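You operate a simulated robot arm through the tools that you are given. There is no shell and no other tool. Be economical: measure what you need, move in short steps, check, and stop when the job is done.

You run a simulated two-armed robot. Do the job below in one go: nothing can be reset, and whatever is moved stays where it is left.

Task
Pick up the green tall roll from the big green mat with one hand, pass it to the other hand and put it on the bare bench top.
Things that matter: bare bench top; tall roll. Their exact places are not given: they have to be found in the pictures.

It is judged by the outcome, as a careful person would: the job done as asked, and still so three seconds after it is handed in. It fails if anything else is knocked over, pushed out of place, dropped, spilled or broken.

Robot
Two 7-joint arms with four-finger grippers on one trunk, on a base that drives. Base frame: it is fixed to the floor where the robot stands at the start and does not move with it; the origin is under the middle of the robot, x ahead of it, y to its left, z up; the surface under the hand at the start is at about z = 93.8. Readings come in cm, rad, newtons and seconds.
The left shoulder is at the start at [4, 18.1, 130.4], the right one opposite. With the tool pointing down near the work surface each hand reaches from about 30 to 84 cm from the robot's upright axis, wherever it stands, measured 20 degrees to its own side. Places, roughly: bare bench top [70, 130, 90]. Payload 3.67 kg a hand.
The TCP of each hand is the grasp point between the finger pads, 2.8 cm short of the fingertips. In the tool frame z runs along the fingers and y along their closing line. Largest opening 11.2 cm; the body of the gripper starts 7.3 cm behind the TCP.
Orientation is that of the tool frame in the base frame, as a unit quaternion [x, y, z, w]. With the fingers straight down and closing along the base's y, the tool's x points along the base's -x, its y along +y and its z along -z.

Tools
- The arms move only by the tool nudge_tool. It takes "left_targets", "right_targets" or both (then of equal length, played together; a hand with none holds still); each is a list that holds one entry, the list of rows, each a list of 6 numbers: the shift along the tool's x, y, z in cm, then the turn, a rotation vector about the tool's x, y, z in rad. In form: [[[dx, dy, dz, rx, ry, rz], ...]]. A call has 1 to 8 rows; each row is the pose to reach, as a shift and turn from the pose commanded when the call began, along the tool's axes at that moment. "left_grip" and "right_grip" are, for a hand that has rows, the closure, from 0 (fully open) to 1 (shut), set as the call begins (left out, the last holds). Rows are played at 5 a second. More than 5 cm and 0.15 rad between two rows, or a gripper value outside its range, and nothing of the call is played. Where a pose cannot be reached the arm comes as near as it can. A force on the tool above 40 N (or 10 N above the force at the start of the call, whichever is more), or a blocked arm, ends the call early, and 0.2 s more pass. The fingers move at their own pace and stop on an object; they squeeze with about 30 N. The grip force told is the motor's: it shows also when the fingers shut on nothing. Time passes only in rows, and 0.2 s behind the last, so rows that repeat a pose let the fingers close. It gives the time, the measured TCP pose, the force on the tool (base axes), the opening and the grip force at its end, in the units of the frame above (readings bear some noise), with the torque about the TCP (base axes, N m) and any sound that the robot's microphone picked up, and new pictures: "pictures" is both (left out), scene, wrist or none (wrist: the cameras of the hands that moved).
- Cameras (640 x 400 px; columns grow to the right, rows downward): "scene" is now at [10.54, -1.79, 153.91]; the picture's right is [-0.20, -0.98, 0.00], its down [-0.53, 0.11, -0.84] and it looks along [0.83, -0.17, -0.54] (base axes); focal length 275 px, centre (320, 200). "left" rides on the left gripper at [6, 1.8, -10.4] in its tool frame; the picture's right is [-0.29, 0.96, 0.00], its down [-0.80, -0.24, -0.55] and it looks along [-0.53, -0.16, 0.83] (tool axes); focal length 234 px, centre (320, 200). "right" rides on the right gripper at [6, -1.8, -10.4] in its tool frame; the picture's right is [0.29, 0.96, 0.00], its down [-0.80, 0.24, -0.55] and it looks along [-0.53, 0.16, 0.83] (tool axes); focal length 234 px, centre (320, 200).
- slide_trunk(by): slides the trunk up (or, below 0, down) by that many cm; the arms and the scene camera ride with it, the base frame stays. It gives what a move gives, with no picture.
- steer(legs): drives the robot by 1 to 6 legs, each [ahead, left, turn to the left] in cm, cm and rad, along the robot's own axes; the way and the turn of a leg run together, so that a leg with both is an arc; at most 150 cm and 3.142 rad a leg. The arms and the cameras ride along, it lands a little off, and it stops where it bumps. It gives what a move gives, and a new picture of the scene camera.
- pan_tilt(pan, tilt): turns the head with the scene camera to pan (to the left, within 1.501 rad either way) and tilt (down, from -0.506 to 1.204), counted from straight ahead of the robot. It gives what a move gives, and a new picture of the scene camera.
- measure_at(camera, pixels): for up to 12 pixels [column, row] of the newest picture of that camera ("zoom" is the newest enlarged one), the place [x, y, z] in the base frame of the surface seen there, good to about 0.2 cm. It takes no simulated time.
- enlarge(camera, box): a new picture of the part [left, top, right, bottom] of that camera's present view, enlarged. It takes no simulated time.
- finish_job(): hands the job in; it is judged then, once.

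Go step by step. Measure first, check grasps and placings, and put right what went wrong. The budget is 80 turns and 260 pictures, counting those below and the enlarged ones. Unless the task says otherwise, let go and move clear before handing in, and close with one line.

The tools are called after "Request:" as name(argument=value, ...) on one line, values as JSON. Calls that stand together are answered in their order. nudge_tool: Moves the arms, as the interface text tells. Its arguments: {"type":"object","properties":{"left_targets":{"type":"array"},"left_grip":{"type":"number"},"right_targets":{"type":"array"},"right_grip":{"type":"number"},"pictures":{"type":"string","enum":["both","scene","wrist","none"]}},"required":[]} The other tools are called the same way: slide_trunk (by) slides the trunk up or down; steer (legs) drives the base; pan_tilt (pan, tilt) turns the head that bears the scene camera; measure_at (camera, pixels) gives the place of the surface under pixels of a picture; enlarge (camera, box) takes an enlarged picture of a part of a camera's view; finish_job () hands the job in.

At the start:

```text
clock: 0.0
left_eef_pos: [42.16, 7.33, 123.85]
left_tcp_rot: [0.0, 1.0, 0.0, 0.0]
left_force: [-0.4, 0.6, 0.1]
left_wrist_torque: [0.01, 0.0, -0.02]
left_finger_gap: 11.21
left_gripper_force: 0.1
right_eef_pos: [44.56, -37.82, 119.86]
right_tcp_rot: [0.0, 1.0, 0.0, 0.0]
right_force: [0.5, 0.0, 0.1]
right_wrist_torque: [-0.04, -0.01, 0.02]
right_finger_gap: 11.21
right_gripper_force: 0.0
trunk travel left (down, up): [-42.5, 8.9]
robot x, y, heading: [0.2, -0.09, 0.001]
head pan, tilt: [-0.204, 0.567]
```

scene: 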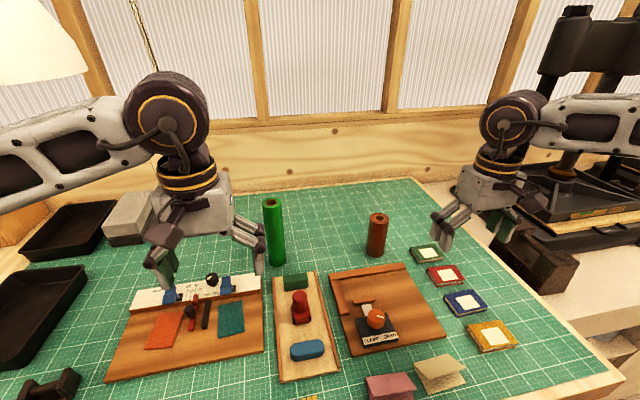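
right: 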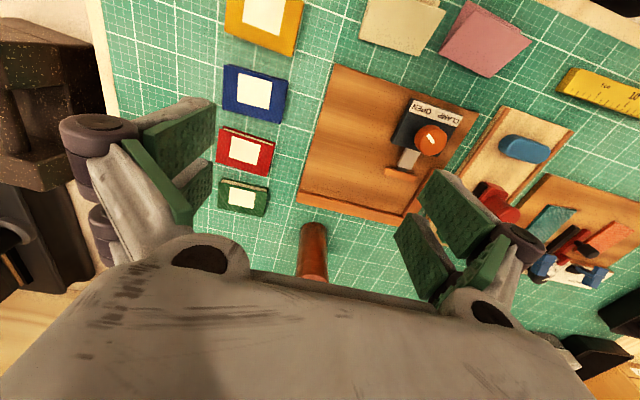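
left: 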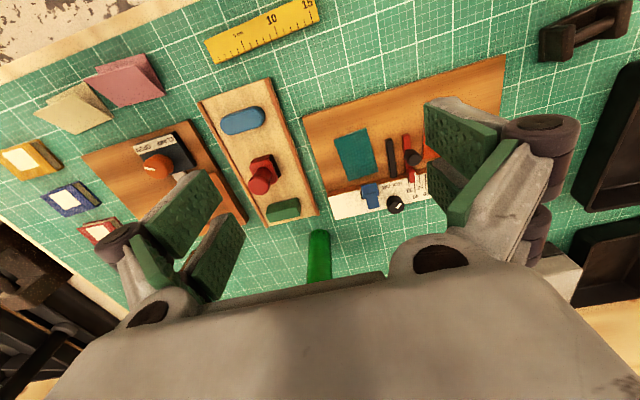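

The green tall roll stands at about (275,232) in the scene picture. I'll measure it and what is around it, and look left for the bare bench.

Request:
measure_at(camera="scene", pixels=[[273, 203], [266, 230], [275, 230], [283, 230], [278, 262], [376, 218], [376, 250], [300, 240], [300, 200], [130, 205], [230, 300], [300, 300]])

Request:
pan_tilt(pan=0.9, tilt=0.6)

```text
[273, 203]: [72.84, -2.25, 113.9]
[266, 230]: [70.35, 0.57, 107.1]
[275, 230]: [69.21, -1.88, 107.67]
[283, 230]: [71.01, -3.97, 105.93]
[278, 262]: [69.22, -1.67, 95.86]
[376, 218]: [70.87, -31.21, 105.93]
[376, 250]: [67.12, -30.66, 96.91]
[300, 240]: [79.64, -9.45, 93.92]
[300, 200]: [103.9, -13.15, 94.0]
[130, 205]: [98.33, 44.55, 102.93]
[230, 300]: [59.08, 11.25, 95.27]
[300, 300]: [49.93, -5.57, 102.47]
```

```text
clock: 1.3
left_eef_pos: [42.15, 7.32, 123.84]
left_tcp_rot: [0.0, 1.0, 0.0, 0.0]
left_force: [-0.3, -0.1, 0.3]
left_wrist_torque: [-0.01, -0.01, 0.03]
left_finger_gap: 11.21
left_gripper_force: 0.0
right_eef_pos: [44.62, -37.82, 119.97]
right_tcp_rot: [0.0, 1.0, 0.0, -0.001]
right_force: [-0.2, -0.1, 0.2]
right_wrist_torque: [0.02, 0.02, -0.05]
right_finger_gap: 11.17
right_gripper_force: 0.0
trunk travel left (down, up): [-42.5, 8.9]
robot x, y, heading: [0.11, 0.39, -0.005]
head pan, tilt: [0.901, 0.6]
```

scene: 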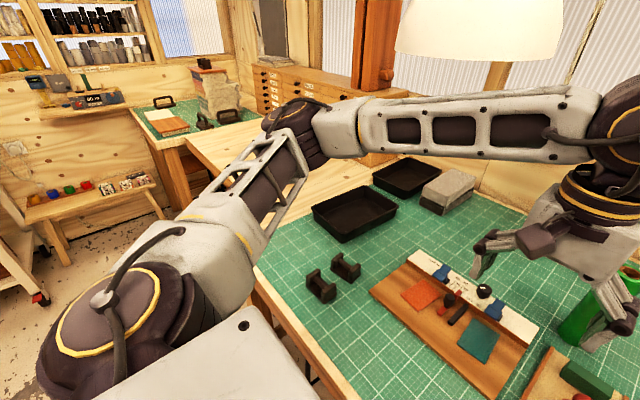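

The plain wood top is at about (225,150), beyond the mat. I'll measure it and its neighbours.

Request:
measure_at(camera="scene", pixels=[[215, 150], [240, 145], [195, 145], [205, 165], [260, 128], [280, 150], [170, 200], [290, 340], [262, 260], [205, 130], [335, 150], [300, 225]])

Request:
enlarge(camera="scene", box=[120, 60, 400, 235])

Request:
pan_tilt(pan=0.9, tilt=1.1)

```text
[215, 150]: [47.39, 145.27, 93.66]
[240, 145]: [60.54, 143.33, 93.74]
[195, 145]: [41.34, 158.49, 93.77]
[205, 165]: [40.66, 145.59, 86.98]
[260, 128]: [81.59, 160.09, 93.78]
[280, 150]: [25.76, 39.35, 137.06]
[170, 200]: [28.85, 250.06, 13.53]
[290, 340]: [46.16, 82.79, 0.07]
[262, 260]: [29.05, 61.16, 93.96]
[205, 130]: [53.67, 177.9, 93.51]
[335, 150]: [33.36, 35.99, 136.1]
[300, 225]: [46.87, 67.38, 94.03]
```

```text
2.29 times, centred on (260, 148) of scene
```

zoom: 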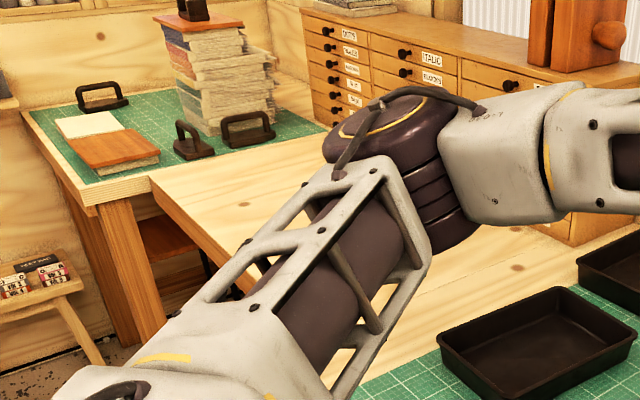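

```text
clock: 2.3
left_eef_pos: [42.22, 7.52, 123.83]
left_tcp_rot: [0.001, 1.0, 0.0, 0.0]
left_force: [-0.8, -0.4, -0.4]
left_wrist_torque: [0.01, -0.01, -0.01]
left_finger_gap: 11.21
left_gripper_force: 0.0
right_eef_pos: [44.55, -37.76, 119.95]
right_tcp_rot: [0.0, 1.0, -0.001, 0.0]
right_force: [-0.3, 0.4, 0.2]
right_wrist_torque: [0.0, 0.01, -0.01]
right_finger_gap: 11.2
right_gripper_force: 0.1
trunk travel left (down, up): [-42.5, 8.9]
robot x, y, heading: [-0.35, -0.03, 0.002]
head pan, tilt: [0.901, 1.1]
```

scene: 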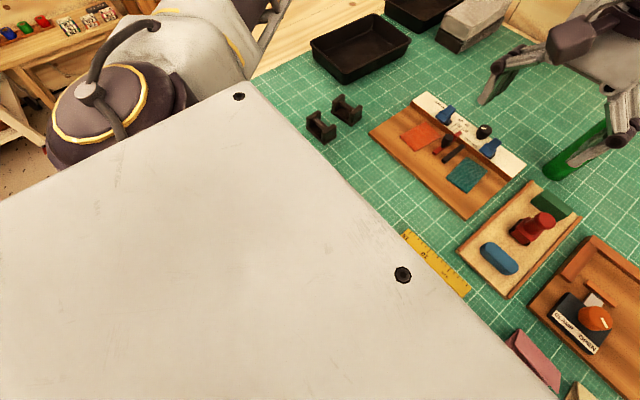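

The roll's axis is near (71.5, -1.8), its foot at z 94 and its top at 114, and it is about 4.7 wide. The bare bench runs over y 75–180 from x≥41 at z 93.7. The left hand will pick from above, so first I'll bring it over the roll at the present height.

Request:
nudge_tool(left_targets=[[[-4, -1.3, 0, 0, 0, 0], [-8, -2.6, 0, 0, 0, 0], [-12, -3.9, 0, 0, 0, 0], [-16, -5.2, 0, 0, 0, 0], [-20, -6.5, 0, 0, 0, 0], [-24.5, -8, 0, 0, 0, 0], [-29.2, -9.2, 0, 0, 0, 0], [-29.2, -9.2, 0, 0, 0, 0]]], left_grip=0, pictures="wrist")

Request:
pan_tilt(pan=0, tilt=0.6)

```text
clock: 4.1
left_eef_pos: [71.58, -1.99, 123.85]
left_tcp_rot: [0.002, 1.0, -0.001, -0.001]
left_force: [0.3, -0.9, -0.4]
left_wrist_torque: [-0.02, 0.01, -0.01]
left_finger_gap: 11.18
left_gripper_force: 0.1
right_eef_pos: [44.75, -37.59, 120.04]
right_tcp_rot: [0.0, 1.0, -0.001, -0.001]
right_force: [-0.3, 0.4, 0.1]
right_wrist_torque: [-0.06, 0.0, 0.03]
right_finger_gap: 11.23
right_gripper_force: 0.0
trunk travel left (down, up): [-42.5, 8.9]
robot x, y, heading: [-0.06, 0.44, -0.006]
head pan, tilt: [0.901, 1.1]
```

left: 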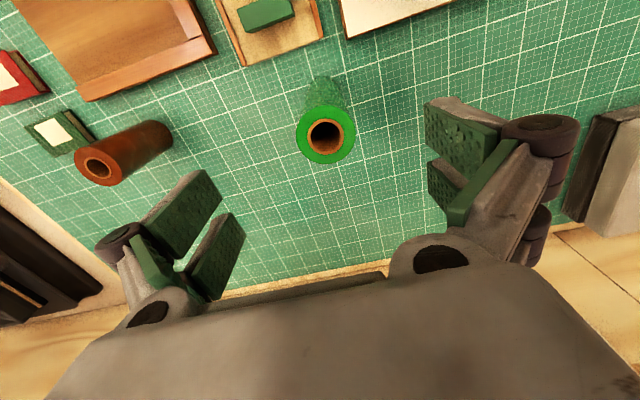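

```text
clock: 5.3
left_eef_pos: [71.45, -2.13, 123.93]
left_tcp_rot: [0.0, 1.0, -0.001, -0.001]
left_force: [-0.4, 0.2, -0.4]
left_wrist_torque: [-0.01, 0.02, 0.0]
left_finger_gap: 11.2
left_gripper_force: 0.1
right_eef_pos: [44.5, -37.82, 120.01]
right_tcp_rot: [0.0, 1.0, 0.0, -0.001]
right_force: [-0.1, 0.5, 0.6]
right_wrist_torque: [0.01, 0.01, 0.03]
right_finger_gap: 11.2
right_gripper_force: 0.1
trunk travel left (down, up): [-42.5, 8.9]
robot x, y, heading: [0.36, -0.05, -0.001]
head pan, tilt: [0.0, 0.6]
```

scene: 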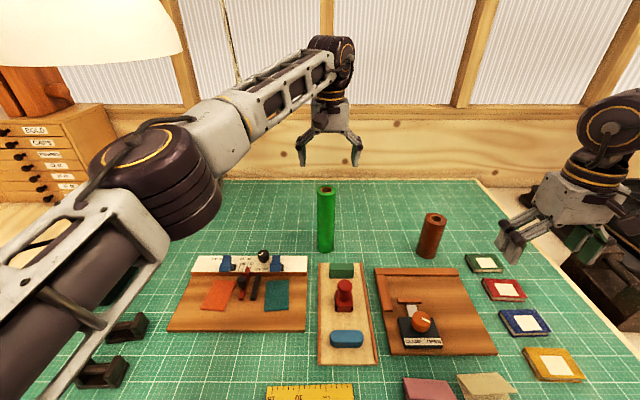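

In the left picture the roll's top ring is centred at about (326,134). I'll measure its rim.

Request:
measure_at(camera="left", pixels=[[302, 137], [350, 132], [327, 110], [327, 159], [300, 137], [353, 132]])

```text
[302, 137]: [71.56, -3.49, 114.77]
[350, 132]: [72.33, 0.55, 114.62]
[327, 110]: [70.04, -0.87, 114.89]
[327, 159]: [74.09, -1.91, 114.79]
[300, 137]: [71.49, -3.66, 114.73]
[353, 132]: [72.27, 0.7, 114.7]
```

The rim's centre is (72.0, -1.45) with the top at z 114.7. I'll centre the hand, go down to TCP z≈110.5 and then close.

Request:
nudge_tool(left_targets=[[[-0.5, 0.6, 3, 0, 0, 0], [-0.5, 0.6, 6.5, 0, 0, 0], [-0.5, 0.6, 10, 0, 0, 0], [-0.5, 0.6, 12, 0, 0, 0], [-0.5, 0.6, 13.4, 0, 0, 0], [-0.5, 0.6, 13.4, 0, 0, 0]]])

```text
clock: 6.7
left_eef_pos: [71.86, -1.11, 110.68]
left_tcp_rot: [0.0, 1.0, 0.0, 0.0]
left_force: [0.3, 0.6, 0.0]
left_wrist_torque: [-0.03, -0.01, -0.04]
left_finger_gap: 11.2
left_gripper_force: 0.1
right_eef_pos: [44.64, -37.75, 119.99]
right_tcp_rot: [0.001, 1.0, -0.001, 0.0]
right_force: [-0.8, 0.3, 0.0]
right_wrist_torque: [0.01, 0.01, 0.0]
right_finger_gap: 11.21
right_gripper_force: 0.1
trunk travel left (down, up): [-42.5, 8.9]
robot x, y, heading: [0.32, -0.22, 0.001]
head pan, tilt: [0.0, 0.6]
```

scene: 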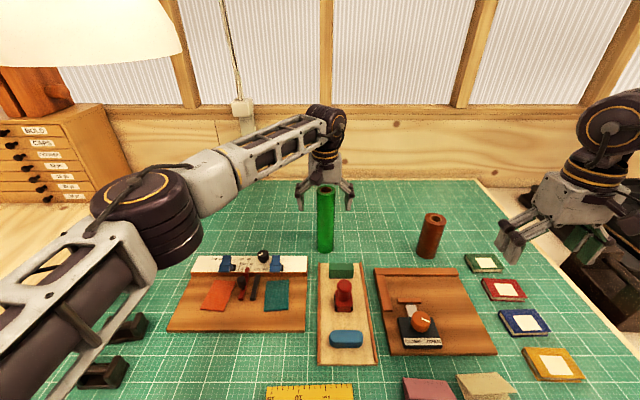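
left: 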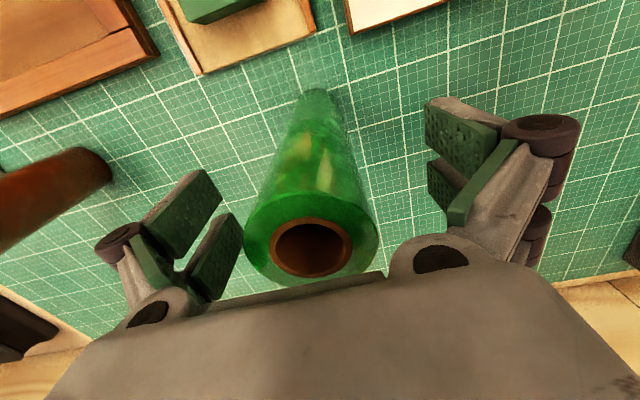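

The ring at (311,240) looks a bit left of the middle between the fingers. I'll measure it again before closing.

Request:
measure_at(camera="left", pixels=[[250, 238], [371, 238], [312, 202], [312, 280], [233, 225], [455, 205]])

```text
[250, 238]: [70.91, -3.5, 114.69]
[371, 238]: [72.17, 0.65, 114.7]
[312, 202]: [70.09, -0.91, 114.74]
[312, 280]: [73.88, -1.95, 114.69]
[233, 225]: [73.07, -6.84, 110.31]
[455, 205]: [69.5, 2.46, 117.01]
```

The roll's centre is still at about (72.0, -1.45), within 0.3 cm of the TCP. I'll shift slightly and close.

Request:
nudge_tool(left_targets=[[[-0.1, -0.2, 0, 0, 0, 0], [-0.1, -0.2, 0, 0, 0, 0], [-0.1, -0.2, 0, 0, 0, 0], [-0.1, -0.2, 0, 0, 0, 0], [-0.1, -0.2, 0, 0, 0, 0]]], left_grip=1, pictures="wrist")

```text
clock: 7.9
left_eef_pos: [72.05, -1.47, 110.44]
left_tcp_rot: [0.0, 1.0, 0.0, 0.0]
left_force: [0.5, -1.5, 1.6]
left_wrist_torque: [-0.1, -0.08, 0.0]
left_finger_gap: 4.81
left_gripper_force: 30.1
right_eef_pos: [44.58, -37.81, 120.12]
right_tcp_rot: [0.0, 1.0, 0.0, 0.001]
right_force: [0.6, 0.4, -0.1]
right_wrist_torque: [0.03, 0.02, -0.01]
right_finger_gap: 11.19
right_gripper_force: 0.1
trunk travel left (down, up): [-42.5, 8.9]
robot x, y, heading: [-0.13, 0.39, 0.002]
head pan, tilt: [0.0, 0.6]
```

left: 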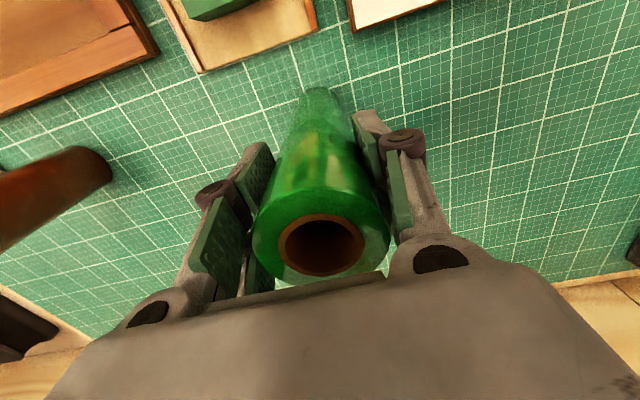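

It is gripped, with a gap of 4.81 and 30 N. I'll lift it straight up.

Request:
nudge_tool(left_targets=[[[0, 0, -1.5, 0, 0, 0], [0, 0, -4, 0, 0, 0], [0, 0, -8, 0, 0, 0], [0, 0, -12, 0, 0, 0], [0, 0, -16, 0, 0, 0], [0, 0, -20, 0, 0, 0], [0, 0, -24, 0, 0, 0], [0, 0, -24, 0, 0, 0]]])

```text
clock: 9.7
left_eef_pos: [70.42, -0.51, 133.19]
left_tcp_rot: [0.0, 1.0, -0.001, 0.0]
left_force: [-0.1, -0.8, -3.8]
left_wrist_torque: [-0.02, 0.02, 0.0]
left_finger_gap: 4.81
left_gripper_force: 29.7
left hand out of reach, approached as far as the arm can: row 6, 7, 8
right_eef_pos: [44.55, -37.88, 119.88]
right_tcp_rot: [0.0, 1.0, 0.0, -0.001]
right_force: [0.6, 0.2, 0.2]
right_wrist_torque: [0.02, 0.01, -0.01]
right_finger_gap: 11.22
right_gripper_force: 0.0
trunk travel left (down, up): [-42.5, 8.9]
robot x, y, heading: [0.38, 0.32, 0.001]
head pan, tilt: [0.0, 0.6]
```

scene: 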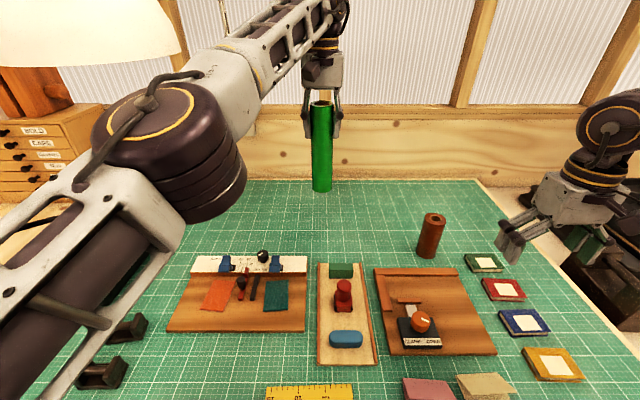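
left: 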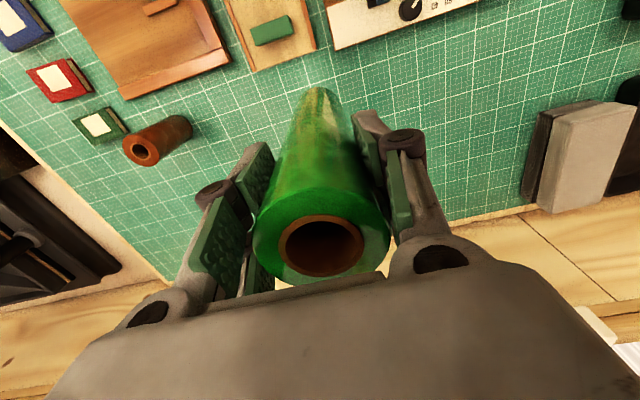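

The roll is held and clear. I'll pull it in toward the robot to x≈50.

Request:
nudge_tool(left_targets=[[[4, 0.5, 0.5, 0, 0, 0], [8, 1, 0.5, 0, 0, 0], [12, 1.5, 0.5, 0, 0, 0], [16, 2, 0.5, 0, 0, 0], [20, 3, 0.5, 0, 0, 0], [22, 3.5, 0.5, 0, 0, 0], [22, 3.5, 0.5, 0, 0, 0]]], pictures="scene")

```text
clock: 11.3
left_eef_pos: [66.94, -1.81, 139.07]
left_tcp_rot: [-0.001, 1.0, 0.0, -0.001]
left_force: [-0.2, -0.1, -4.4]
left_wrist_torque: [-0.01, -0.01, -0.03]
left_finger_gap: 4.82
left_gripper_force: 30.5
left hand out of reach, approached as far as the arm can: row 1, 2, 3, 4, 5, 6, 7
right_eef_pos: [44.55, -37.97, 119.96]
right_tcp_rot: [-0.001, 1.0, 0.0, -0.001]
right_force: [0.7, 0.8, 0.4]
right_wrist_torque: [0.03, -0.04, 0.01]
right_finger_gap: 11.21
right_gripper_force: 0.1
trunk travel left (down, up): [-42.5, 8.9]
robot x, y, heading: [0.12, -0.02, -0.0]
head pan, tilt: [0.0, 0.6]
```

scene: 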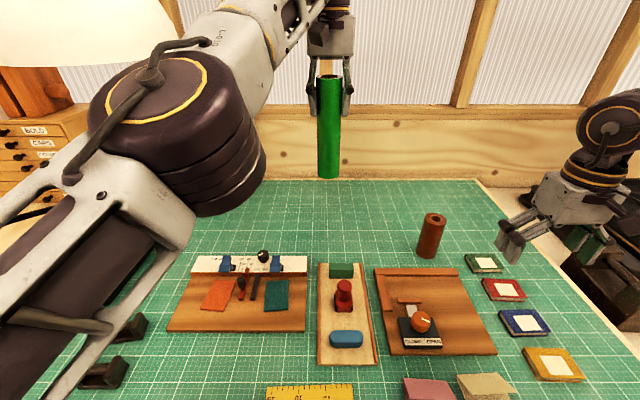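

The arm seems to sit against a joint limit this high up (it drifted up to z 139). I'll go lower in small steps and see which pose it answers from.

Request:
nudge_tool(left_targets=[[[0, 0, 2, 0, 0, 0], [0, 0, 4, 0, 0, 0], [0, 0, 6, 0, 0, 0], [0, 0, 8, 0, 0, 0], [0, 0, 8, 0, 0, 0]]], pictures="none")

```text
clock: 12.5
left_eef_pos: [68.62, -2.67, 134.57]
left_tcp_rot: [0.0, 1.0, 0.0, -0.002]
left_force: [-0.1, 0.3, -3.5]
left_wrist_torque: [0.03, -0.03, 0.0]
left_finger_gap: 4.85
left_gripper_force: 29.9
left hand out of reach, approached as far as the arm can: row 1, 2, 3, 4, 5
right_eef_pos: [44.7, -37.75, 119.96]
right_tcp_rot: [0.001, 1.0, 0.0, 0.0]
right_force: [0.1, 0.1, -0.4]
right_wrist_torque: [-0.02, -0.03, -0.01]
right_finger_gap: 11.22
right_gripper_force: 0.0
trunk travel left (down, up): [-42.5, 8.9]
robot x, y, heading: [-0.25, 0.21, 0.003]
head pan, tilt: [0.0, 0.6]
```

The arm seems to be pinned with the command at about (50, 2, 126). I'll run the command back outward in steps to return to the part that worked.

Request:
nudge_tool(left_targets=[[[-4, -0.6, 0, 0, 0, 0], [-8, -1.2, 0, 0, 0, 0], [-12, -1.8, 0, 0, 0, 0], [-12, -1.8, 0, 0, 0, 0]]], pictures="none")

```text
clock: 13.5
left_eef_pos: [69.9, -1.03, 133.0]
left_tcp_rot: [0.0, 1.0, 0.001, 0.0]
left_force: [-0.5, 1.1, -4.6]
left_wrist_torque: [0.05, 0.0, 0.0]
left_finger_gap: 4.83
left_gripper_force: 30.0
left hand out of reach, approached as far as the arm can: row 1, 2, 3, 4
right_eef_pos: [44.71, -37.85, 119.93]
right_tcp_rot: [0.0, 1.0, 0.0, 0.0]
right_force: [-0.6, -0.6, 0.1]
right_wrist_torque: [0.0, -0.04, 0.03]
right_finger_gap: 11.2
right_gripper_force: 0.1
trunk travel left (down, up): [-42.5, 8.9]
robot x, y, heading: [-0.08, 0.06, -0.002]
head pan, tilt: [0.0, 0.6]
```

It agrees with the command being kept. I'll carry on back to about (71, -1.4, 124).

Request:
nudge_tool(left_targets=[[[-4, -0.8, 0.5, 0, 0, 0], [-8, -1.4, 1, 0, 0, 0], [-10, -1.7, 2, 0, 0, 0], [-10, -1.7, 2, 0, 0, 0]]], pictures="scene")

```text
clock: 14.5
left_eef_pos: [71.74, -0.03, 129.23]
left_tcp_rot: [-0.001, 1.0, -0.001, -0.001]
left_force: [-0.3, 0.4, -4.1]
left_wrist_torque: [0.02, -0.03, 0.0]
left_finger_gap: 4.82
left_gripper_force: 30.2
left hand out of reach, approached as far as the arm can: row 1, 2, 3, 4
right_eef_pos: [44.64, -37.86, 119.92]
right_tcp_rot: [0.0, 1.0, 0.0, -0.001]
right_force: [0.0, -0.7, 0.9]
right_wrist_torque: [0.05, 0.03, -0.02]
right_finger_gap: 11.22
right_gripper_force: 0.0
trunk travel left (down, up): [-42.5, 8.9]
robot x, y, heading: [-0.36, -0.12, -0.004]
head pan, tilt: [0.0, 0.6]
```

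scene: 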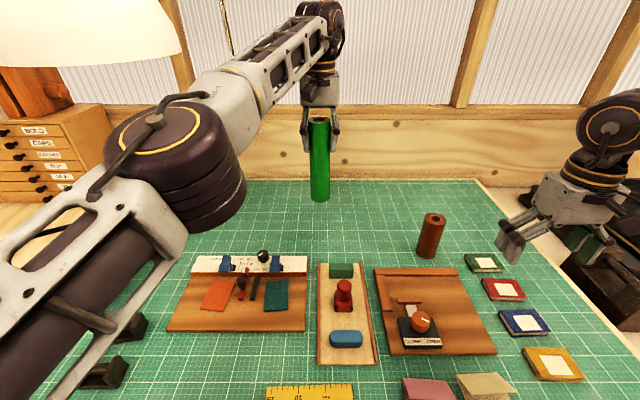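

The arm is stretched straight on its outer reach, and the elbow doesn't unbend. I'll command lower, toward the pose where the elbow was bent. The roll's foot stays above 99, and the mat below is clear.

Request:
nudge_tool(left_targets=[[[0, 0, 2, 0, 0, 0], [0, 0, 4, 0, 0, 0], [0, 0, 6, 0, 0, 0], [0, 0, 8, 0, 0, 0], [0, 0, 8, 0, 0, 0], [0, 0, 8, 0, 0, 0]]], pictures="scene")

```text
clock: 15.9
left_eef_pos: [72.05, 0.15, 121.47]
left_tcp_rot: [0.0, 1.0, 0.0, 0.0]
left_force: [0.2, -1.2, -4.8]
left_wrist_torque: [-0.01, 0.0, -0.01]
left_finger_gap: 4.84
left_gripper_force: 30.2
right_eef_pos: [44.56, -37.67, 120.0]
right_tcp_rot: [0.0, 1.0, 0.0, 0.0]
right_force: [0.0, -0.6, 0.3]
right_wrist_torque: [-0.02, -0.01, 0.0]
right_finger_gap: 11.17
right_gripper_force: 0.1
trunk travel left (down, up): [-42.5, 8.9]
robot x, y, heading: [-0.21, 0.03, -0.002]
head pan, tilt: [0.0, 0.6]
```

scene: 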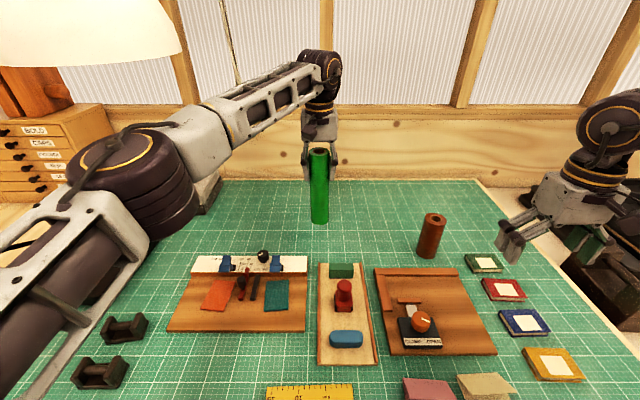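

It is reachable again: TCP z 121.5, foot of the roll at about 105. I'll raise the trunk instead of the arm for clearance, then pull in.

Request:
slide_trunk(by=8)

Request:
nudge_tool(left_targets=[[[2, 0.5, 0, 0, 0, 0], [5, 1, 0, 0, 0, 0], [9, 2, 0, 0, 0, 0], [13, 2, 0, 0, 0, 0], [17, 2, 0, 0, 0, 0], [21, 2, 0, 0, 0, 0], [21, 2, 0, 0, 0, 0]]], pictures="scene")

```text
clock: 17.0
left_eef_pos: [71.99, 0.12, 128.52]
left_tcp_rot: [0.0, 1.0, 0.0, -0.006]
left_force: [-0.2, -0.4, -3.8]
left_wrist_torque: [0.0, 0.0, 0.01]
left_finger_gap: 4.84
left_gripper_force: 29.8
right_eef_pos: [44.59, -37.88, 127.86]
right_tcp_rot: [0.0, 1.0, 0.0, 0.0]
right_force: [-0.4, -0.1, 0.2]
right_wrist_torque: [-0.01, 0.02, -0.03]
right_finger_gap: 11.18
right_gripper_force: 0.0
trunk travel left (down, up): [-50.5, 0.9]
robot x, y, heading: [-0.15, -0.22, -0.004]
head pan, tilt: [0.0, 0.6]
```

```text
clock: 18.2
left_eef_pos: [52.03, -7.0, 128.27]
left_tcp_rot: [0.135, 0.991, -0.016, -0.003]
left_force: [2.3, 5.0, 2.4]
left_wrist_torque: [-0.6, 0.3, 0.03]
left_finger_gap: 4.84
left_gripper_force: 30.0
right_eef_pos: [39.75, -35.81, 123.66]
right_tcp_rot: [0.031, 0.995, 0.073, -0.061]
right_force: [0.0, 0.8, -0.4]
right_wrist_torque: [-0.04, 0.0, 0.0]
right_finger_gap: 11.2
right_gripper_force: 0.0
trunk travel left (down, up): [-50.5, 0.9]
robot x, y, heading: [1.06, -1.07, -0.04]
head pan, tilt: [0.0, 0.6]
stopped in row 5 (right hand): the arm was blocked; the commanded pose is now the measured one
```

scene: 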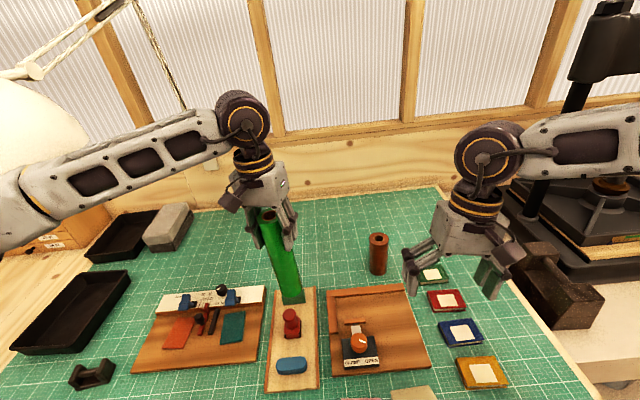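

The arm was blocked: the heading shifted by -0.04 and the right hand's pose changed as well. Before anything else I need to see what touched, maybe the lamp on the left or the arms themselves.

Request:
pan_tilt(pan=0.6, tilt=0.35)

Request:
measure_at(camera="scene", pixels=[[230, 160], [110, 180], [330, 150]])

```text
clock: 19.2
left_eef_pos: [56.62, 4.21, 125.98]
left_tcp_rot: [0.049, 0.998, -0.022, -0.019]
left_force: [-0.6, -0.5, -3.6]
left_wrist_torque: [0.05, -0.04, 0.06]
left_finger_gap: 4.8
left_gripper_force: 30.4
right_eef_pos: [44.49, -31.34, 126.04]
right_tcp_rot: [0.01, 0.999, -0.004, -0.03]
right_force: [0.1, -0.2, -0.7]
right_wrist_torque: [0.03, 0.04, -0.03]
right_finger_gap: 11.18
right_gripper_force: 0.2
trunk travel left (down, up): [-50.5, 0.9]
robot x, y, heading: [0.7, -0.55, -0.018]
head pan, tilt: [0.6, 0.351]
```

scene: 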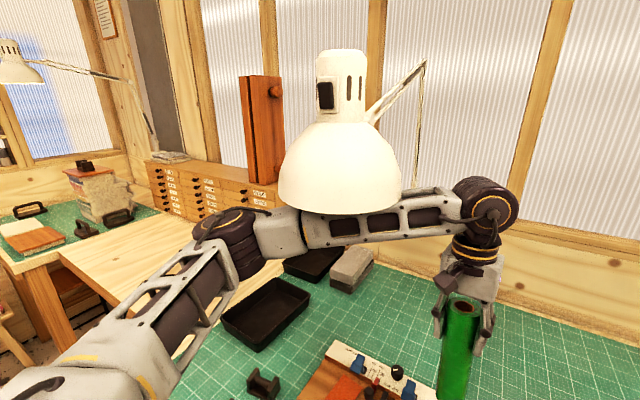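

```text
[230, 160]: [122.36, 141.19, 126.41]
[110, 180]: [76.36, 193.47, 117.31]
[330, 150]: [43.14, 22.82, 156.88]
```

The left forearm has come up against the lamp shade (at about (340,180), some (43,23,157)). I'll measure the shade's rim and the arm parts near it.

Request:
measure_at(camera="scene", pixels=[[285, 200], [340, 210], [395, 200], [340, 180], [340, 228], [280, 235], [230, 230], [400, 220], [340, 80], [420, 70], [485, 205], [455, 320]])

Request:
enlarge(camera="scene", box=[200, 40, 520, 240])

```text
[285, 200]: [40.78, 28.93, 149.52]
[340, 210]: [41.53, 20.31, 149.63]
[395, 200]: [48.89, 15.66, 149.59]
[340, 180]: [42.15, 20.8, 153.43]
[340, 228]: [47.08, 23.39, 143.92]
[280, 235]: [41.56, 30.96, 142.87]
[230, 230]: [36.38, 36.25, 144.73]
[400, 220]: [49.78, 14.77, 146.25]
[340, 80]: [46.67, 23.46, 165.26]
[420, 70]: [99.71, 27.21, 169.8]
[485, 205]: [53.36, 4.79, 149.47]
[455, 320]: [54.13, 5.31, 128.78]
```

```text
2.00 times, centred on (360, 140) of scene
```

zoom: 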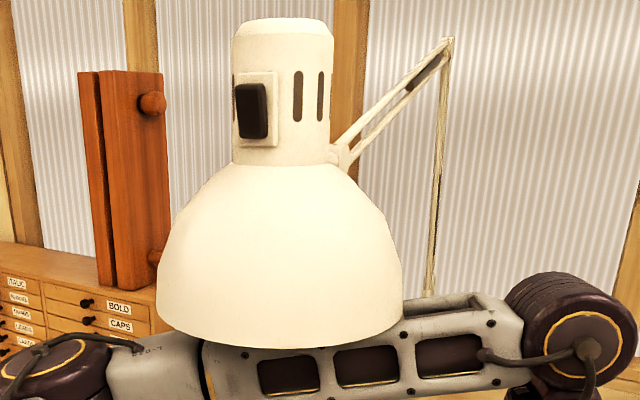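

The shade's rim is at z≈149.5 with radius ~9.5 around (48,25), and my forearm lies right beneath it. I'll lower the trunk 5 cm to clear it; the roll's foot then stays at about z 105.

Request:
slide_trunk(by=-5)

Request:
pan_tilt(pan=0.4, tilt=0.5)

```text
clock: 20.2
left_eef_pos: [56.08, 4.11, 123.42]
left_tcp_rot: [0.053, 0.998, -0.029, 0.001]
left_force: [1.3, 0.7, -5.5]
left_wrist_torque: [-0.03, 0.05, -0.03]
left_finger_gap: 4.81
left_gripper_force: 30.0
right_eef_pos: [43.46, -31.25, 121.68]
right_tcp_rot: [0.012, 1.0, -0.005, -0.025]
right_force: [0.4, 0.1, 0.5]
right_wrist_torque: [-0.05, 0.08, -0.01]
right_finger_gap: 11.2
right_gripper_force: 0.1
trunk travel left (down, up): [-45.5, 5.9]
robot x, y, heading: [1.3, -0.34, -0.03]
head pan, tilt: [0.6, 0.351]
```

```text
clock: 20.9
left_eef_pos: [55.4, 3.94, 123.6]
left_tcp_rot: [0.052, 0.998, -0.028, 0.003]
left_force: [-1.3, 0.1, -4.3]
left_wrist_torque: [0.02, 0.0, 0.03]
left_finger_gap: 4.8
left_gripper_force: 30.0
right_eef_pos: [42.85, -31.36, 122.01]
right_tcp_rot: [0.012, 1.0, -0.005, -0.024]
right_force: [-0.8, 0.2, -0.1]
right_wrist_torque: [0.02, -0.01, -0.02]
right_finger_gap: 11.21
right_gripper_force: 0.2
trunk travel left (down, up): [-45.5, 5.9]
robot x, y, heading: [0.93, -0.31, -0.026]
head pan, tilt: [0.4, 0.499]
```

scene: 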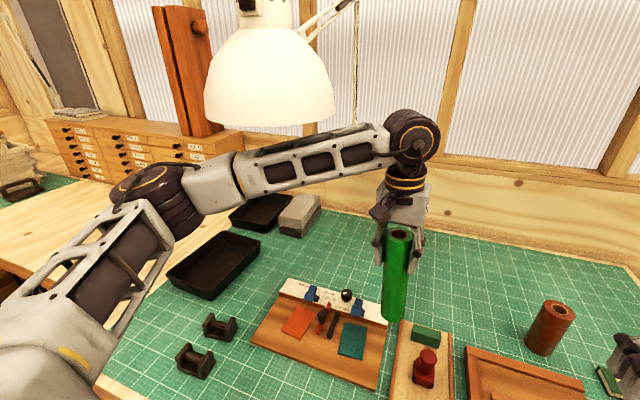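

The forearm is now visibly below the shade. I'll check the clearances before backing away.

Request:
measure_at(camera="scene", pixels=[[270, 122], [320, 118], [212, 115], [410, 115], [365, 130], [300, 145], [250, 155], [158, 175], [395, 312], [388, 320], [398, 235]])

```text
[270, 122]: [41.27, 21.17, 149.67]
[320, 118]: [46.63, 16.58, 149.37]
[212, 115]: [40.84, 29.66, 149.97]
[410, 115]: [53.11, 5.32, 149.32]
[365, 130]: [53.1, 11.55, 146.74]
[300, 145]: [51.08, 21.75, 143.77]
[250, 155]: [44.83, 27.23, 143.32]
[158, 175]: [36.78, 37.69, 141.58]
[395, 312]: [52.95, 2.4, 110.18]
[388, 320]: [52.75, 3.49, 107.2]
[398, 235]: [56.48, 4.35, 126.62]
```

The wrist lies clear of the lamp in y (5 against 15.5), and the roll's foot is at ~106.5, above the clutter (≤102.5). I'll lower another 1.5 cm and back the robot 30 cm away from the lamp.

Request:
slide_trunk(by=-1.5)

Request:
steer(legs=[[-15, 0, 0], [-15, 0, 0]])

```text
clock: 21.5
left_eef_pos: [55.51, 3.98, 122.15]
left_tcp_rot: [0.053, 0.998, -0.028, 0.003]
left_force: [-0.6, 0.4, -4.2]
left_wrist_torque: [0.02, -0.03, 0.04]
left_finger_gap: 4.78
left_gripper_force: 30.3
right_eef_pos: [42.87, -31.46, 120.4]
right_tcp_rot: [0.012, 1.0, -0.004, -0.024]
right_force: [-0.2, -0.2, -0.3]
right_wrist_torque: [0.02, 0.0, 0.02]
right_finger_gap: 11.21
right_gripper_force: 0.1
trunk travel left (down, up): [-44.0, 7.4]
robot x, y, heading: [0.89, -0.29, -0.028]
head pan, tilt: [0.4, 0.499]
```

```text
clock: 23.9
left_eef_pos: [25.63, 4.82, 121.98]
left_tcp_rot: [0.053, 0.998, -0.028, 0.002]
left_force: [0.2, 0.3, -4.0]
left_wrist_torque: [0.0, -0.01, 0.02]
left_finger_gap: 4.83
left_gripper_force: 30.0
right_eef_pos: [13.11, -30.51, 120.3]
right_tcp_rot: [0.012, 1.0, -0.005, -0.024]
right_force: [-0.1, -0.2, 1.1]
right_wrist_torque: [-0.01, 0.02, 0.0]
right_finger_gap: 11.19
right_gripper_force: 0.1
trunk travel left (down, up): [-44.0, 7.4]
robot x, y, heading: [-28.92, 0.91, -0.033]
head pan, tilt: [0.4, 0.499]
```

scene: 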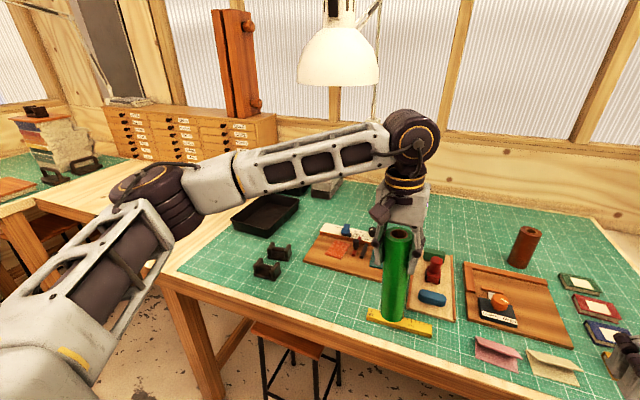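

I'm clear of the lamp, everything on the bench is still in its place, and the roll is firm. I'll raise the trunk 5 cm, straighten the left hand's small tilt, and begin pitching the right hand forward for a side grasp on the lower roll.

Request:
slide_trunk(by=5)

Request:
nudge_tool(left_targets=[[[0, 0, 0, -0.01, 0, 0], [0, 0, 0, -0.02, 0, 0], [0, 0, 0, -0.03, 0, 0], [0, 0, 0, -0.04, 0, 0], [0, 0, 0, -0.05, 0, 0], [0, 0, 0, -0.056, 0, 0], [0, 0, 0, -0.056, 0, 0], [0, 0, 0, -0.056, 0, 0]]], right_targets=[[[-1.5, 0, 0, 0, -0.14, 0], [-3, 0, 0, 0, -0.28, 0], [-4.5, 0, 0, 0, -0.42, 0], [-6, 0, 0, 0, -0.56, 0], [-7.5, 0, 0, 0, -0.7, 0], [-9, 0, 0, 0, -0.84, 0], [-10.5, 0, 0, 0, -0.98, 0], [-12, 0, 0, 0, -1.12, 0]]], pictures="scene")

```text
clock: 24.8
left_eef_pos: [25.41, 4.85, 127.12]
left_tcp_rot: [0.052, 0.998, -0.027, 0.003]
left_force: [-0.7, -0.8, -3.4]
left_wrist_torque: [0.0, -0.02, 0.01]
left_finger_gap: 4.84
left_gripper_force: 30.0
right_eef_pos: [12.83, -30.45, 125.45]
right_tcp_rot: [0.013, 1.0, -0.004, -0.024]
right_force: [-0.2, 0.1, -0.9]
right_wrist_torque: [0.0, -0.02, -0.03]
right_finger_gap: 11.19
right_gripper_force: 0.0
trunk travel left (down, up): [-49.0, 2.4]
robot x, y, heading: [-29.13, 0.5, -0.033]
head pan, tilt: [0.4, 0.499]
```

```text
clock: 26.6
left_eef_pos: [25.61, 4.81, 127.23]
left_tcp_rot: [0.052, 0.999, 0.001, 0.003]
left_force: [-0.2, -0.6, -4.3]
left_wrist_torque: [0.01, -0.03, 0.02]
left_finger_gap: 4.78
left_gripper_force: 29.7
right_eef_pos: [24.93, -30.83, 124.74]
right_tcp_rot: [0.008, 0.859, -0.009, 0.511]
right_force: [-0.2, 0.0, 0.3]
right_wrist_torque: [-0.02, -0.02, -0.02]
right_finger_gap: 11.2
right_gripper_force: 0.1
trunk travel left (down, up): [-49.0, 2.4]
robot x, y, heading: [-29.31, 0.49, -0.034]
head pan, tilt: [0.4, 0.499]
```

scene: 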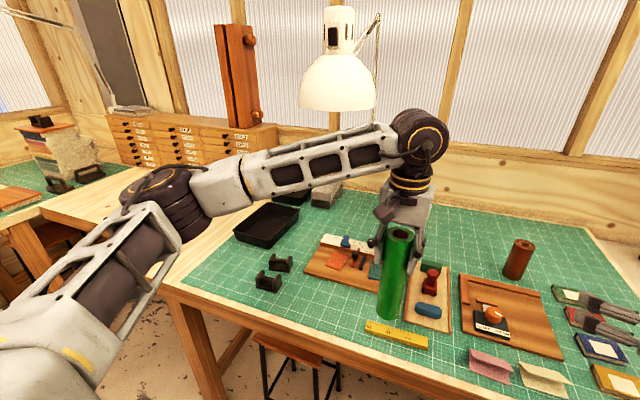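

The right hand now points forward and 28° down. Next I'll yaw it about 40° left and bring it to a stand-off back and right of the roll, at the height of the roll's lower part.

Request:
nudge_tool(right_targets=[[[2.1, 2.6, -0.9, -0.123, 0, -0.067], [4.2, 5.1, -1.8, -0.246, 0, -0.133], [6.2, 7.7, -2.7, -0.369, 0, -0.2], [8.3, 10.2, -3.7, -0.492, 0, -0.267], [10.4, 12.8, -4.57, -0.615, 0, -0.333], [10.4, 12.8, -4.57, -0.615, 0, -0.333]]], right_grip=0, pictures="wrist")

Request:
pan_tilt(pan=0.0, tilt=0.7)

```text
clock: 28.0
left_eef_pos: [25.47, 4.95, 127.16]
left_tcp_rot: [0.052, 0.999, 0.0, 0.004]
left_force: [-1.1, 1.1, -4.3]
left_wrist_torque: [0.0, -0.01, 0.03]
left_finger_gap: 4.83
left_gripper_force: 29.6
right_eef_pos: [17.51, -18.13, 117.16]
right_tcp_rot: [-0.287, 0.812, 0.166, 0.481]
right_force: [0.3, 0.1, 0.0]
right_wrist_torque: [0.02, 0.04, -0.02]
right_finger_gap: 11.22
right_gripper_force: 0.1
right hand out of reach, approached as far as the arm can: row 2, 3, 4, 5, 6
trunk travel left (down, up): [-49.0, 2.4]
robot x, y, heading: [-29.05, 0.23, -0.024]
head pan, tilt: [0.4, 0.499]
```

right: 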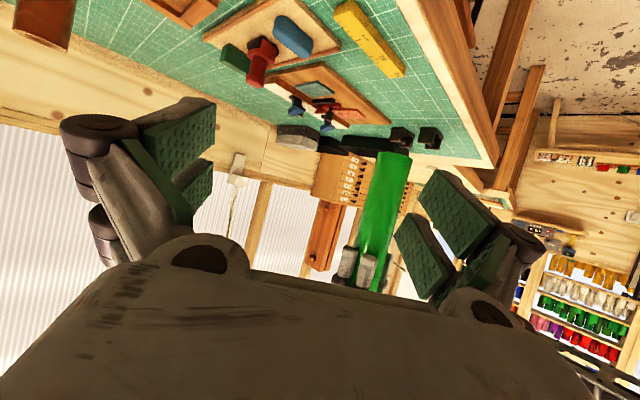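

```text
clock: 28.9
left_eef_pos: [25.52, 4.9, 127.08]
left_tcp_rot: [0.053, 0.999, 0.0, 0.004]
left_force: [0.4, 0.6, -4.5]
left_wrist_torque: [-0.01, 0.0, -0.02]
left_finger_gap: 4.8
left_gripper_force: 30.1
right_eef_pos: [17.34, -18.07, 117.22]
right_tcp_rot: [-0.287, 0.811, 0.167, 0.481]
right_force: [-0.5, 0.1, 0.0]
right_wrist_torque: [-0.01, -0.02, 0.01]
right_finger_gap: 11.17
right_gripper_force: 0.1
trunk travel left (down, up): [-49.0, 2.4]
robot x, y, heading: [-29.26, 0.33, -0.029]
head pan, tilt: [0.0, 0.7]
```

scene: 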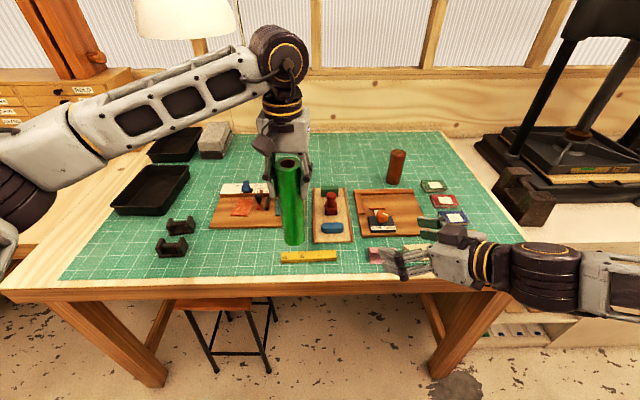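

The right hand's pose is good: it points (0.68, 0.55, -0.48). I'll measure the roll's lower part in the scene picture, around (293,225), to aim exactly.

Request:
measure_at(camera="scene", pixels=[[293, 200], [293, 225], [280, 215], [304, 215], [294, 240], [288, 160], [281, 195], [303, 195]])

Request:
enlarge(camera="scene", box=[210, 100, 370, 260])

```text
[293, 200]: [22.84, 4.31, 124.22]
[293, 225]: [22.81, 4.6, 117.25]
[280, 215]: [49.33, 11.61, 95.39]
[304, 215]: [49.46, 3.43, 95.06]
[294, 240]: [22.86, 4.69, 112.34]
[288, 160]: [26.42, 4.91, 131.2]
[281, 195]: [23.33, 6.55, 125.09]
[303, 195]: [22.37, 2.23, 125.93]
```

```text
2.50 times, centred on (290, 180) of scene
```

zoom: 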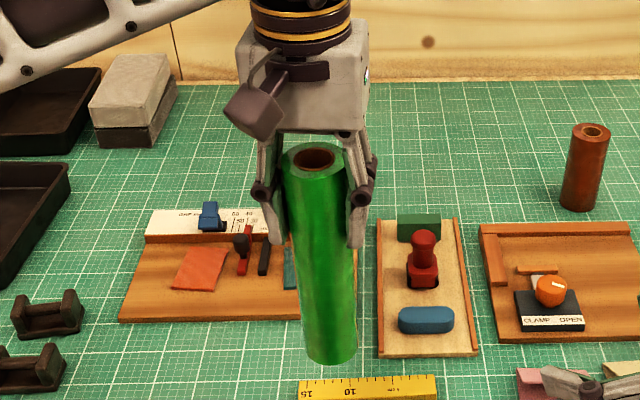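

The roll's axis is at about (25.2, 4.6) and it hangs vertically. I'll line the right hand up in front of it, leaving ~12 cm to go.

Request:
nudge_tool(right_targets=[[[-1.3, 2, 2.3, 0, 0, 0], [-2.5, 5, 4.6, 0, 0, 0], [-3.2, 8, 5.8, 0, 0, 0], [-3.8, 11, 7, 0, 0, 0], [-3.8, 12.8, 7, 0, 0, 0], [-3.8, 12.8, 7, 0, 0, 0]]])

```text
clock: 30.3
left_eef_pos: [25.45, 4.86, 127.25]
left_tcp_rot: [0.052, 0.999, 0.0, 0.005]
left_force: [1.0, 0.5, -4.2]
left_wrist_torque: [0.04, -0.02, -0.02]
left_finger_gap: 4.8
left_gripper_force: 30.4
right_eef_pos: [16.27, -2.93, 119.02]
right_tcp_rot: [-0.288, 0.814, 0.166, 0.476]
right_force: [0.4, 0.2, -0.1]
right_wrist_torque: [-0.02, -0.03, 0.04]
right_finger_gap: 11.2
right_gripper_force: 0.0
right hand out of reach, approached as far as the arm can: row 3, 4, 5, 6
trunk travel left (down, up): [-49.0, 2.4]
robot x, y, heading: [-28.99, 0.26, -0.032]
head pan, tilt: [0.0, 0.7]
```

scene: 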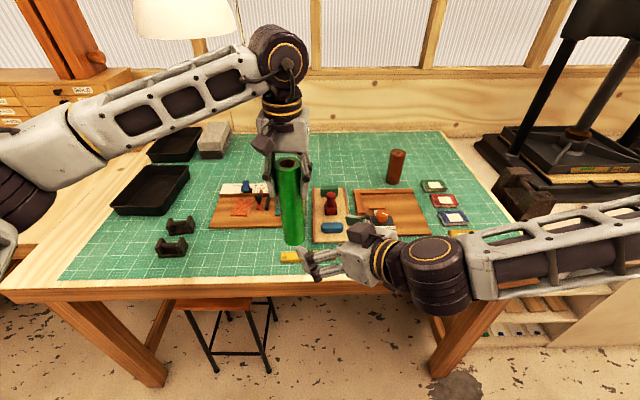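
right: 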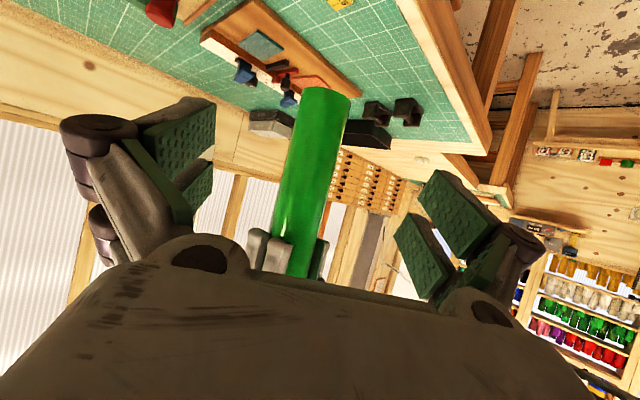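

The roll is centred between the right fingers with about 11.6 cm left. I'll go forward in two parts, checking in between.

Request:
nudge_tool(right_targets=[[[-0.6, 0.2, 2.2, 0, 0, 0], [-1.6, 0.2, 4.2, 0, 0, 0], [-2.5, 0.2, 6, 0, 0, 0], [-2.5, 0.2, 6, 0, 0, 0]]])

```text
clock: 31.3
left_eef_pos: [25.39, 5.03, 127.22]
left_tcp_rot: [0.053, 0.999, -0.001, 0.005]
left_force: [0.3, 0.2, -3.6]
left_wrist_torque: [0.0, 0.01, 0.01]
left_finger_gap: 4.83
left_gripper_force: 30.6
right_eef_pos: [21.29, 1.55, 118.53]
right_tcp_rot: [-0.286, 0.813, 0.165, 0.479]
right_force: [-1.3, -0.1, 0.9]
right_wrist_torque: [0.0, 0.02, 0.02]
right_finger_gap: 11.2
right_gripper_force: 0.1
right hand out of reach, approached as far as the arm can: row 1
trunk travel left (down, up): [-49.0, 2.4]
robot x, y, heading: [-28.99, 0.9, -0.025]
head pan, tilt: [0.0, 0.7]
```

scene: 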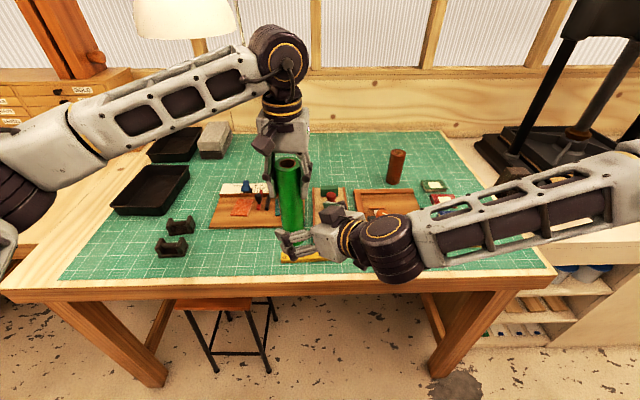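
right: 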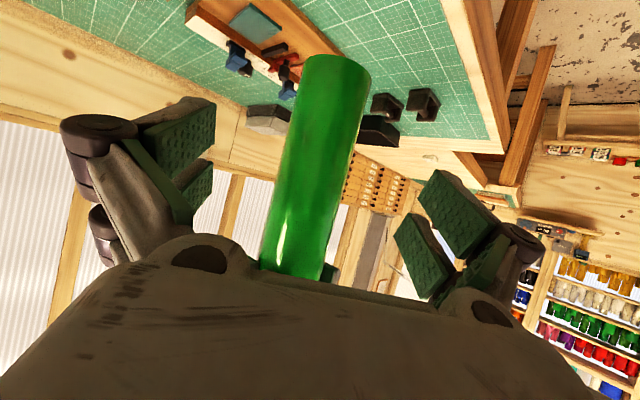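

5 cm remain and the roll is well centred. I'll go in and close the right hand in a separate step.

Request:
nudge_tool(right_targets=[[[-0.7, 0, 1.6, 0, 0, 0], [-1.4, 0, 3.2, 0, 0, 0], [-2, 0, 4.6, 0, 0, 0], [-2, 0, 4.6, 0, 0, 0]]])

```text
clock: 32.3
left_eef_pos: [25.4, 4.9, 127.13]
left_tcp_rot: [0.052, 0.999, 0.0, 0.004]
left_force: [-0.6, -0.7, -4.3]
left_wrist_torque: [-0.03, -0.04, 0.0]
left_finger_gap: 4.84
left_gripper_force: 30.3
right_eef_pos: [25.17, 3.6, 118.28]
right_tcp_rot: [-0.287, 0.811, 0.167, 0.481]
right_force: [-0.7, -0.1, -0.5]
right_wrist_torque: [-0.01, -0.03, -0.01]
right_finger_gap: 11.19
right_gripper_force: 0.1
right hand out of reach, approached as far as the arm can: row 3, 4
trunk travel left (down, up): [-49.0, 2.4]
robot x, y, heading: [-29.14, 0.51, -0.027]
head pan, tilt: [0.0, 0.7]
```

scene: 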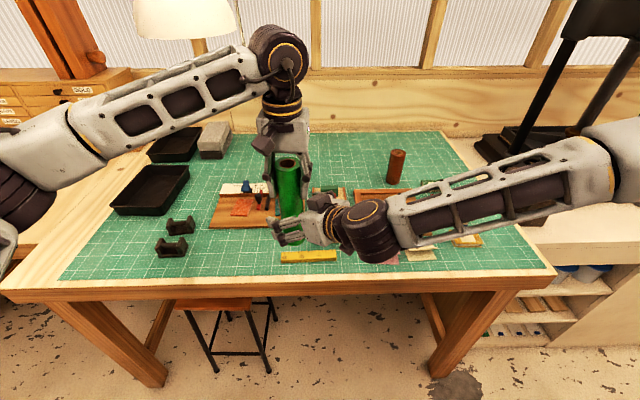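
right: 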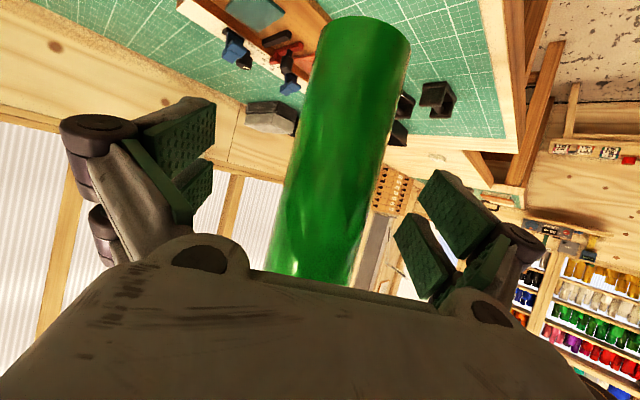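

The right hand is ~0.8 cm off centre at its reach edge, so I'll bring the roll to it with the left hand (0.9 cm toward -y).

Request:
nudge_tool(left_targets=[[[0, -0.5, 0, 0, 0, 0], [0, -0.9, 0, 0, 0, 0], [0, -0.9, 0, 0, 0, 0]]], pictures="none")

Request:
enlarge(camera="right", box=[40, 0, 600, 350])

Request:
measure_at(camera="zoom", pixels=[[345, 150], [300, 150], [390, 150], [330, 230], [210, 160], [440, 270]])

```text
clock: 33.1
left_eef_pos: [25.44, 3.92, 127.05]
left_tcp_rot: [0.053, 0.999, 0.0, 0.004]
left_force: [0.0, 0.1, -4.3]
left_wrist_torque: [0.01, -0.03, -0.05]
left_finger_gap: 4.82
left_gripper_force: 30.8
right_eef_pos: [25.07, 3.65, 118.14]
right_tcp_rot: [-0.287, 0.812, 0.166, 0.481]
right_force: [-0.5, 0.1, -0.2]
right_wrist_torque: [0.02, 0.0, -0.04]
right_finger_gap: 11.22
right_gripper_force: 0.1
trunk travel left (down, up): [-49.0, 2.4]
robot x, y, heading: [-29.23, 0.33, -0.029]
head pan, tilt: [0.0, 0.7]
```

```text
1.14 times, centred on (320, 175) of right
```

zoom: 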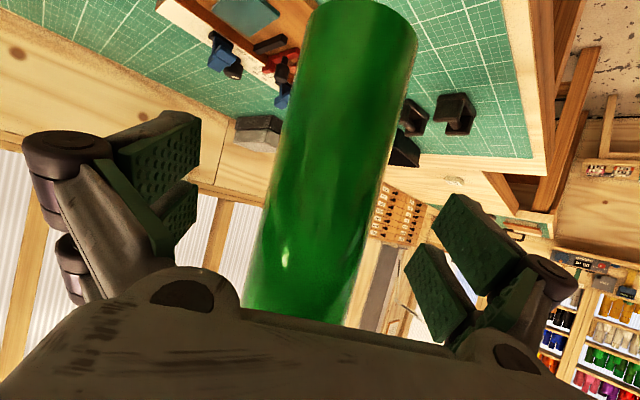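

```text
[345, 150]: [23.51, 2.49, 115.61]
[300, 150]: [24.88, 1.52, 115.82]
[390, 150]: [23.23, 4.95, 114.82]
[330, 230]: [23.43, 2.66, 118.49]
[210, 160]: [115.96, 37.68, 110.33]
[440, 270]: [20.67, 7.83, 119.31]
```

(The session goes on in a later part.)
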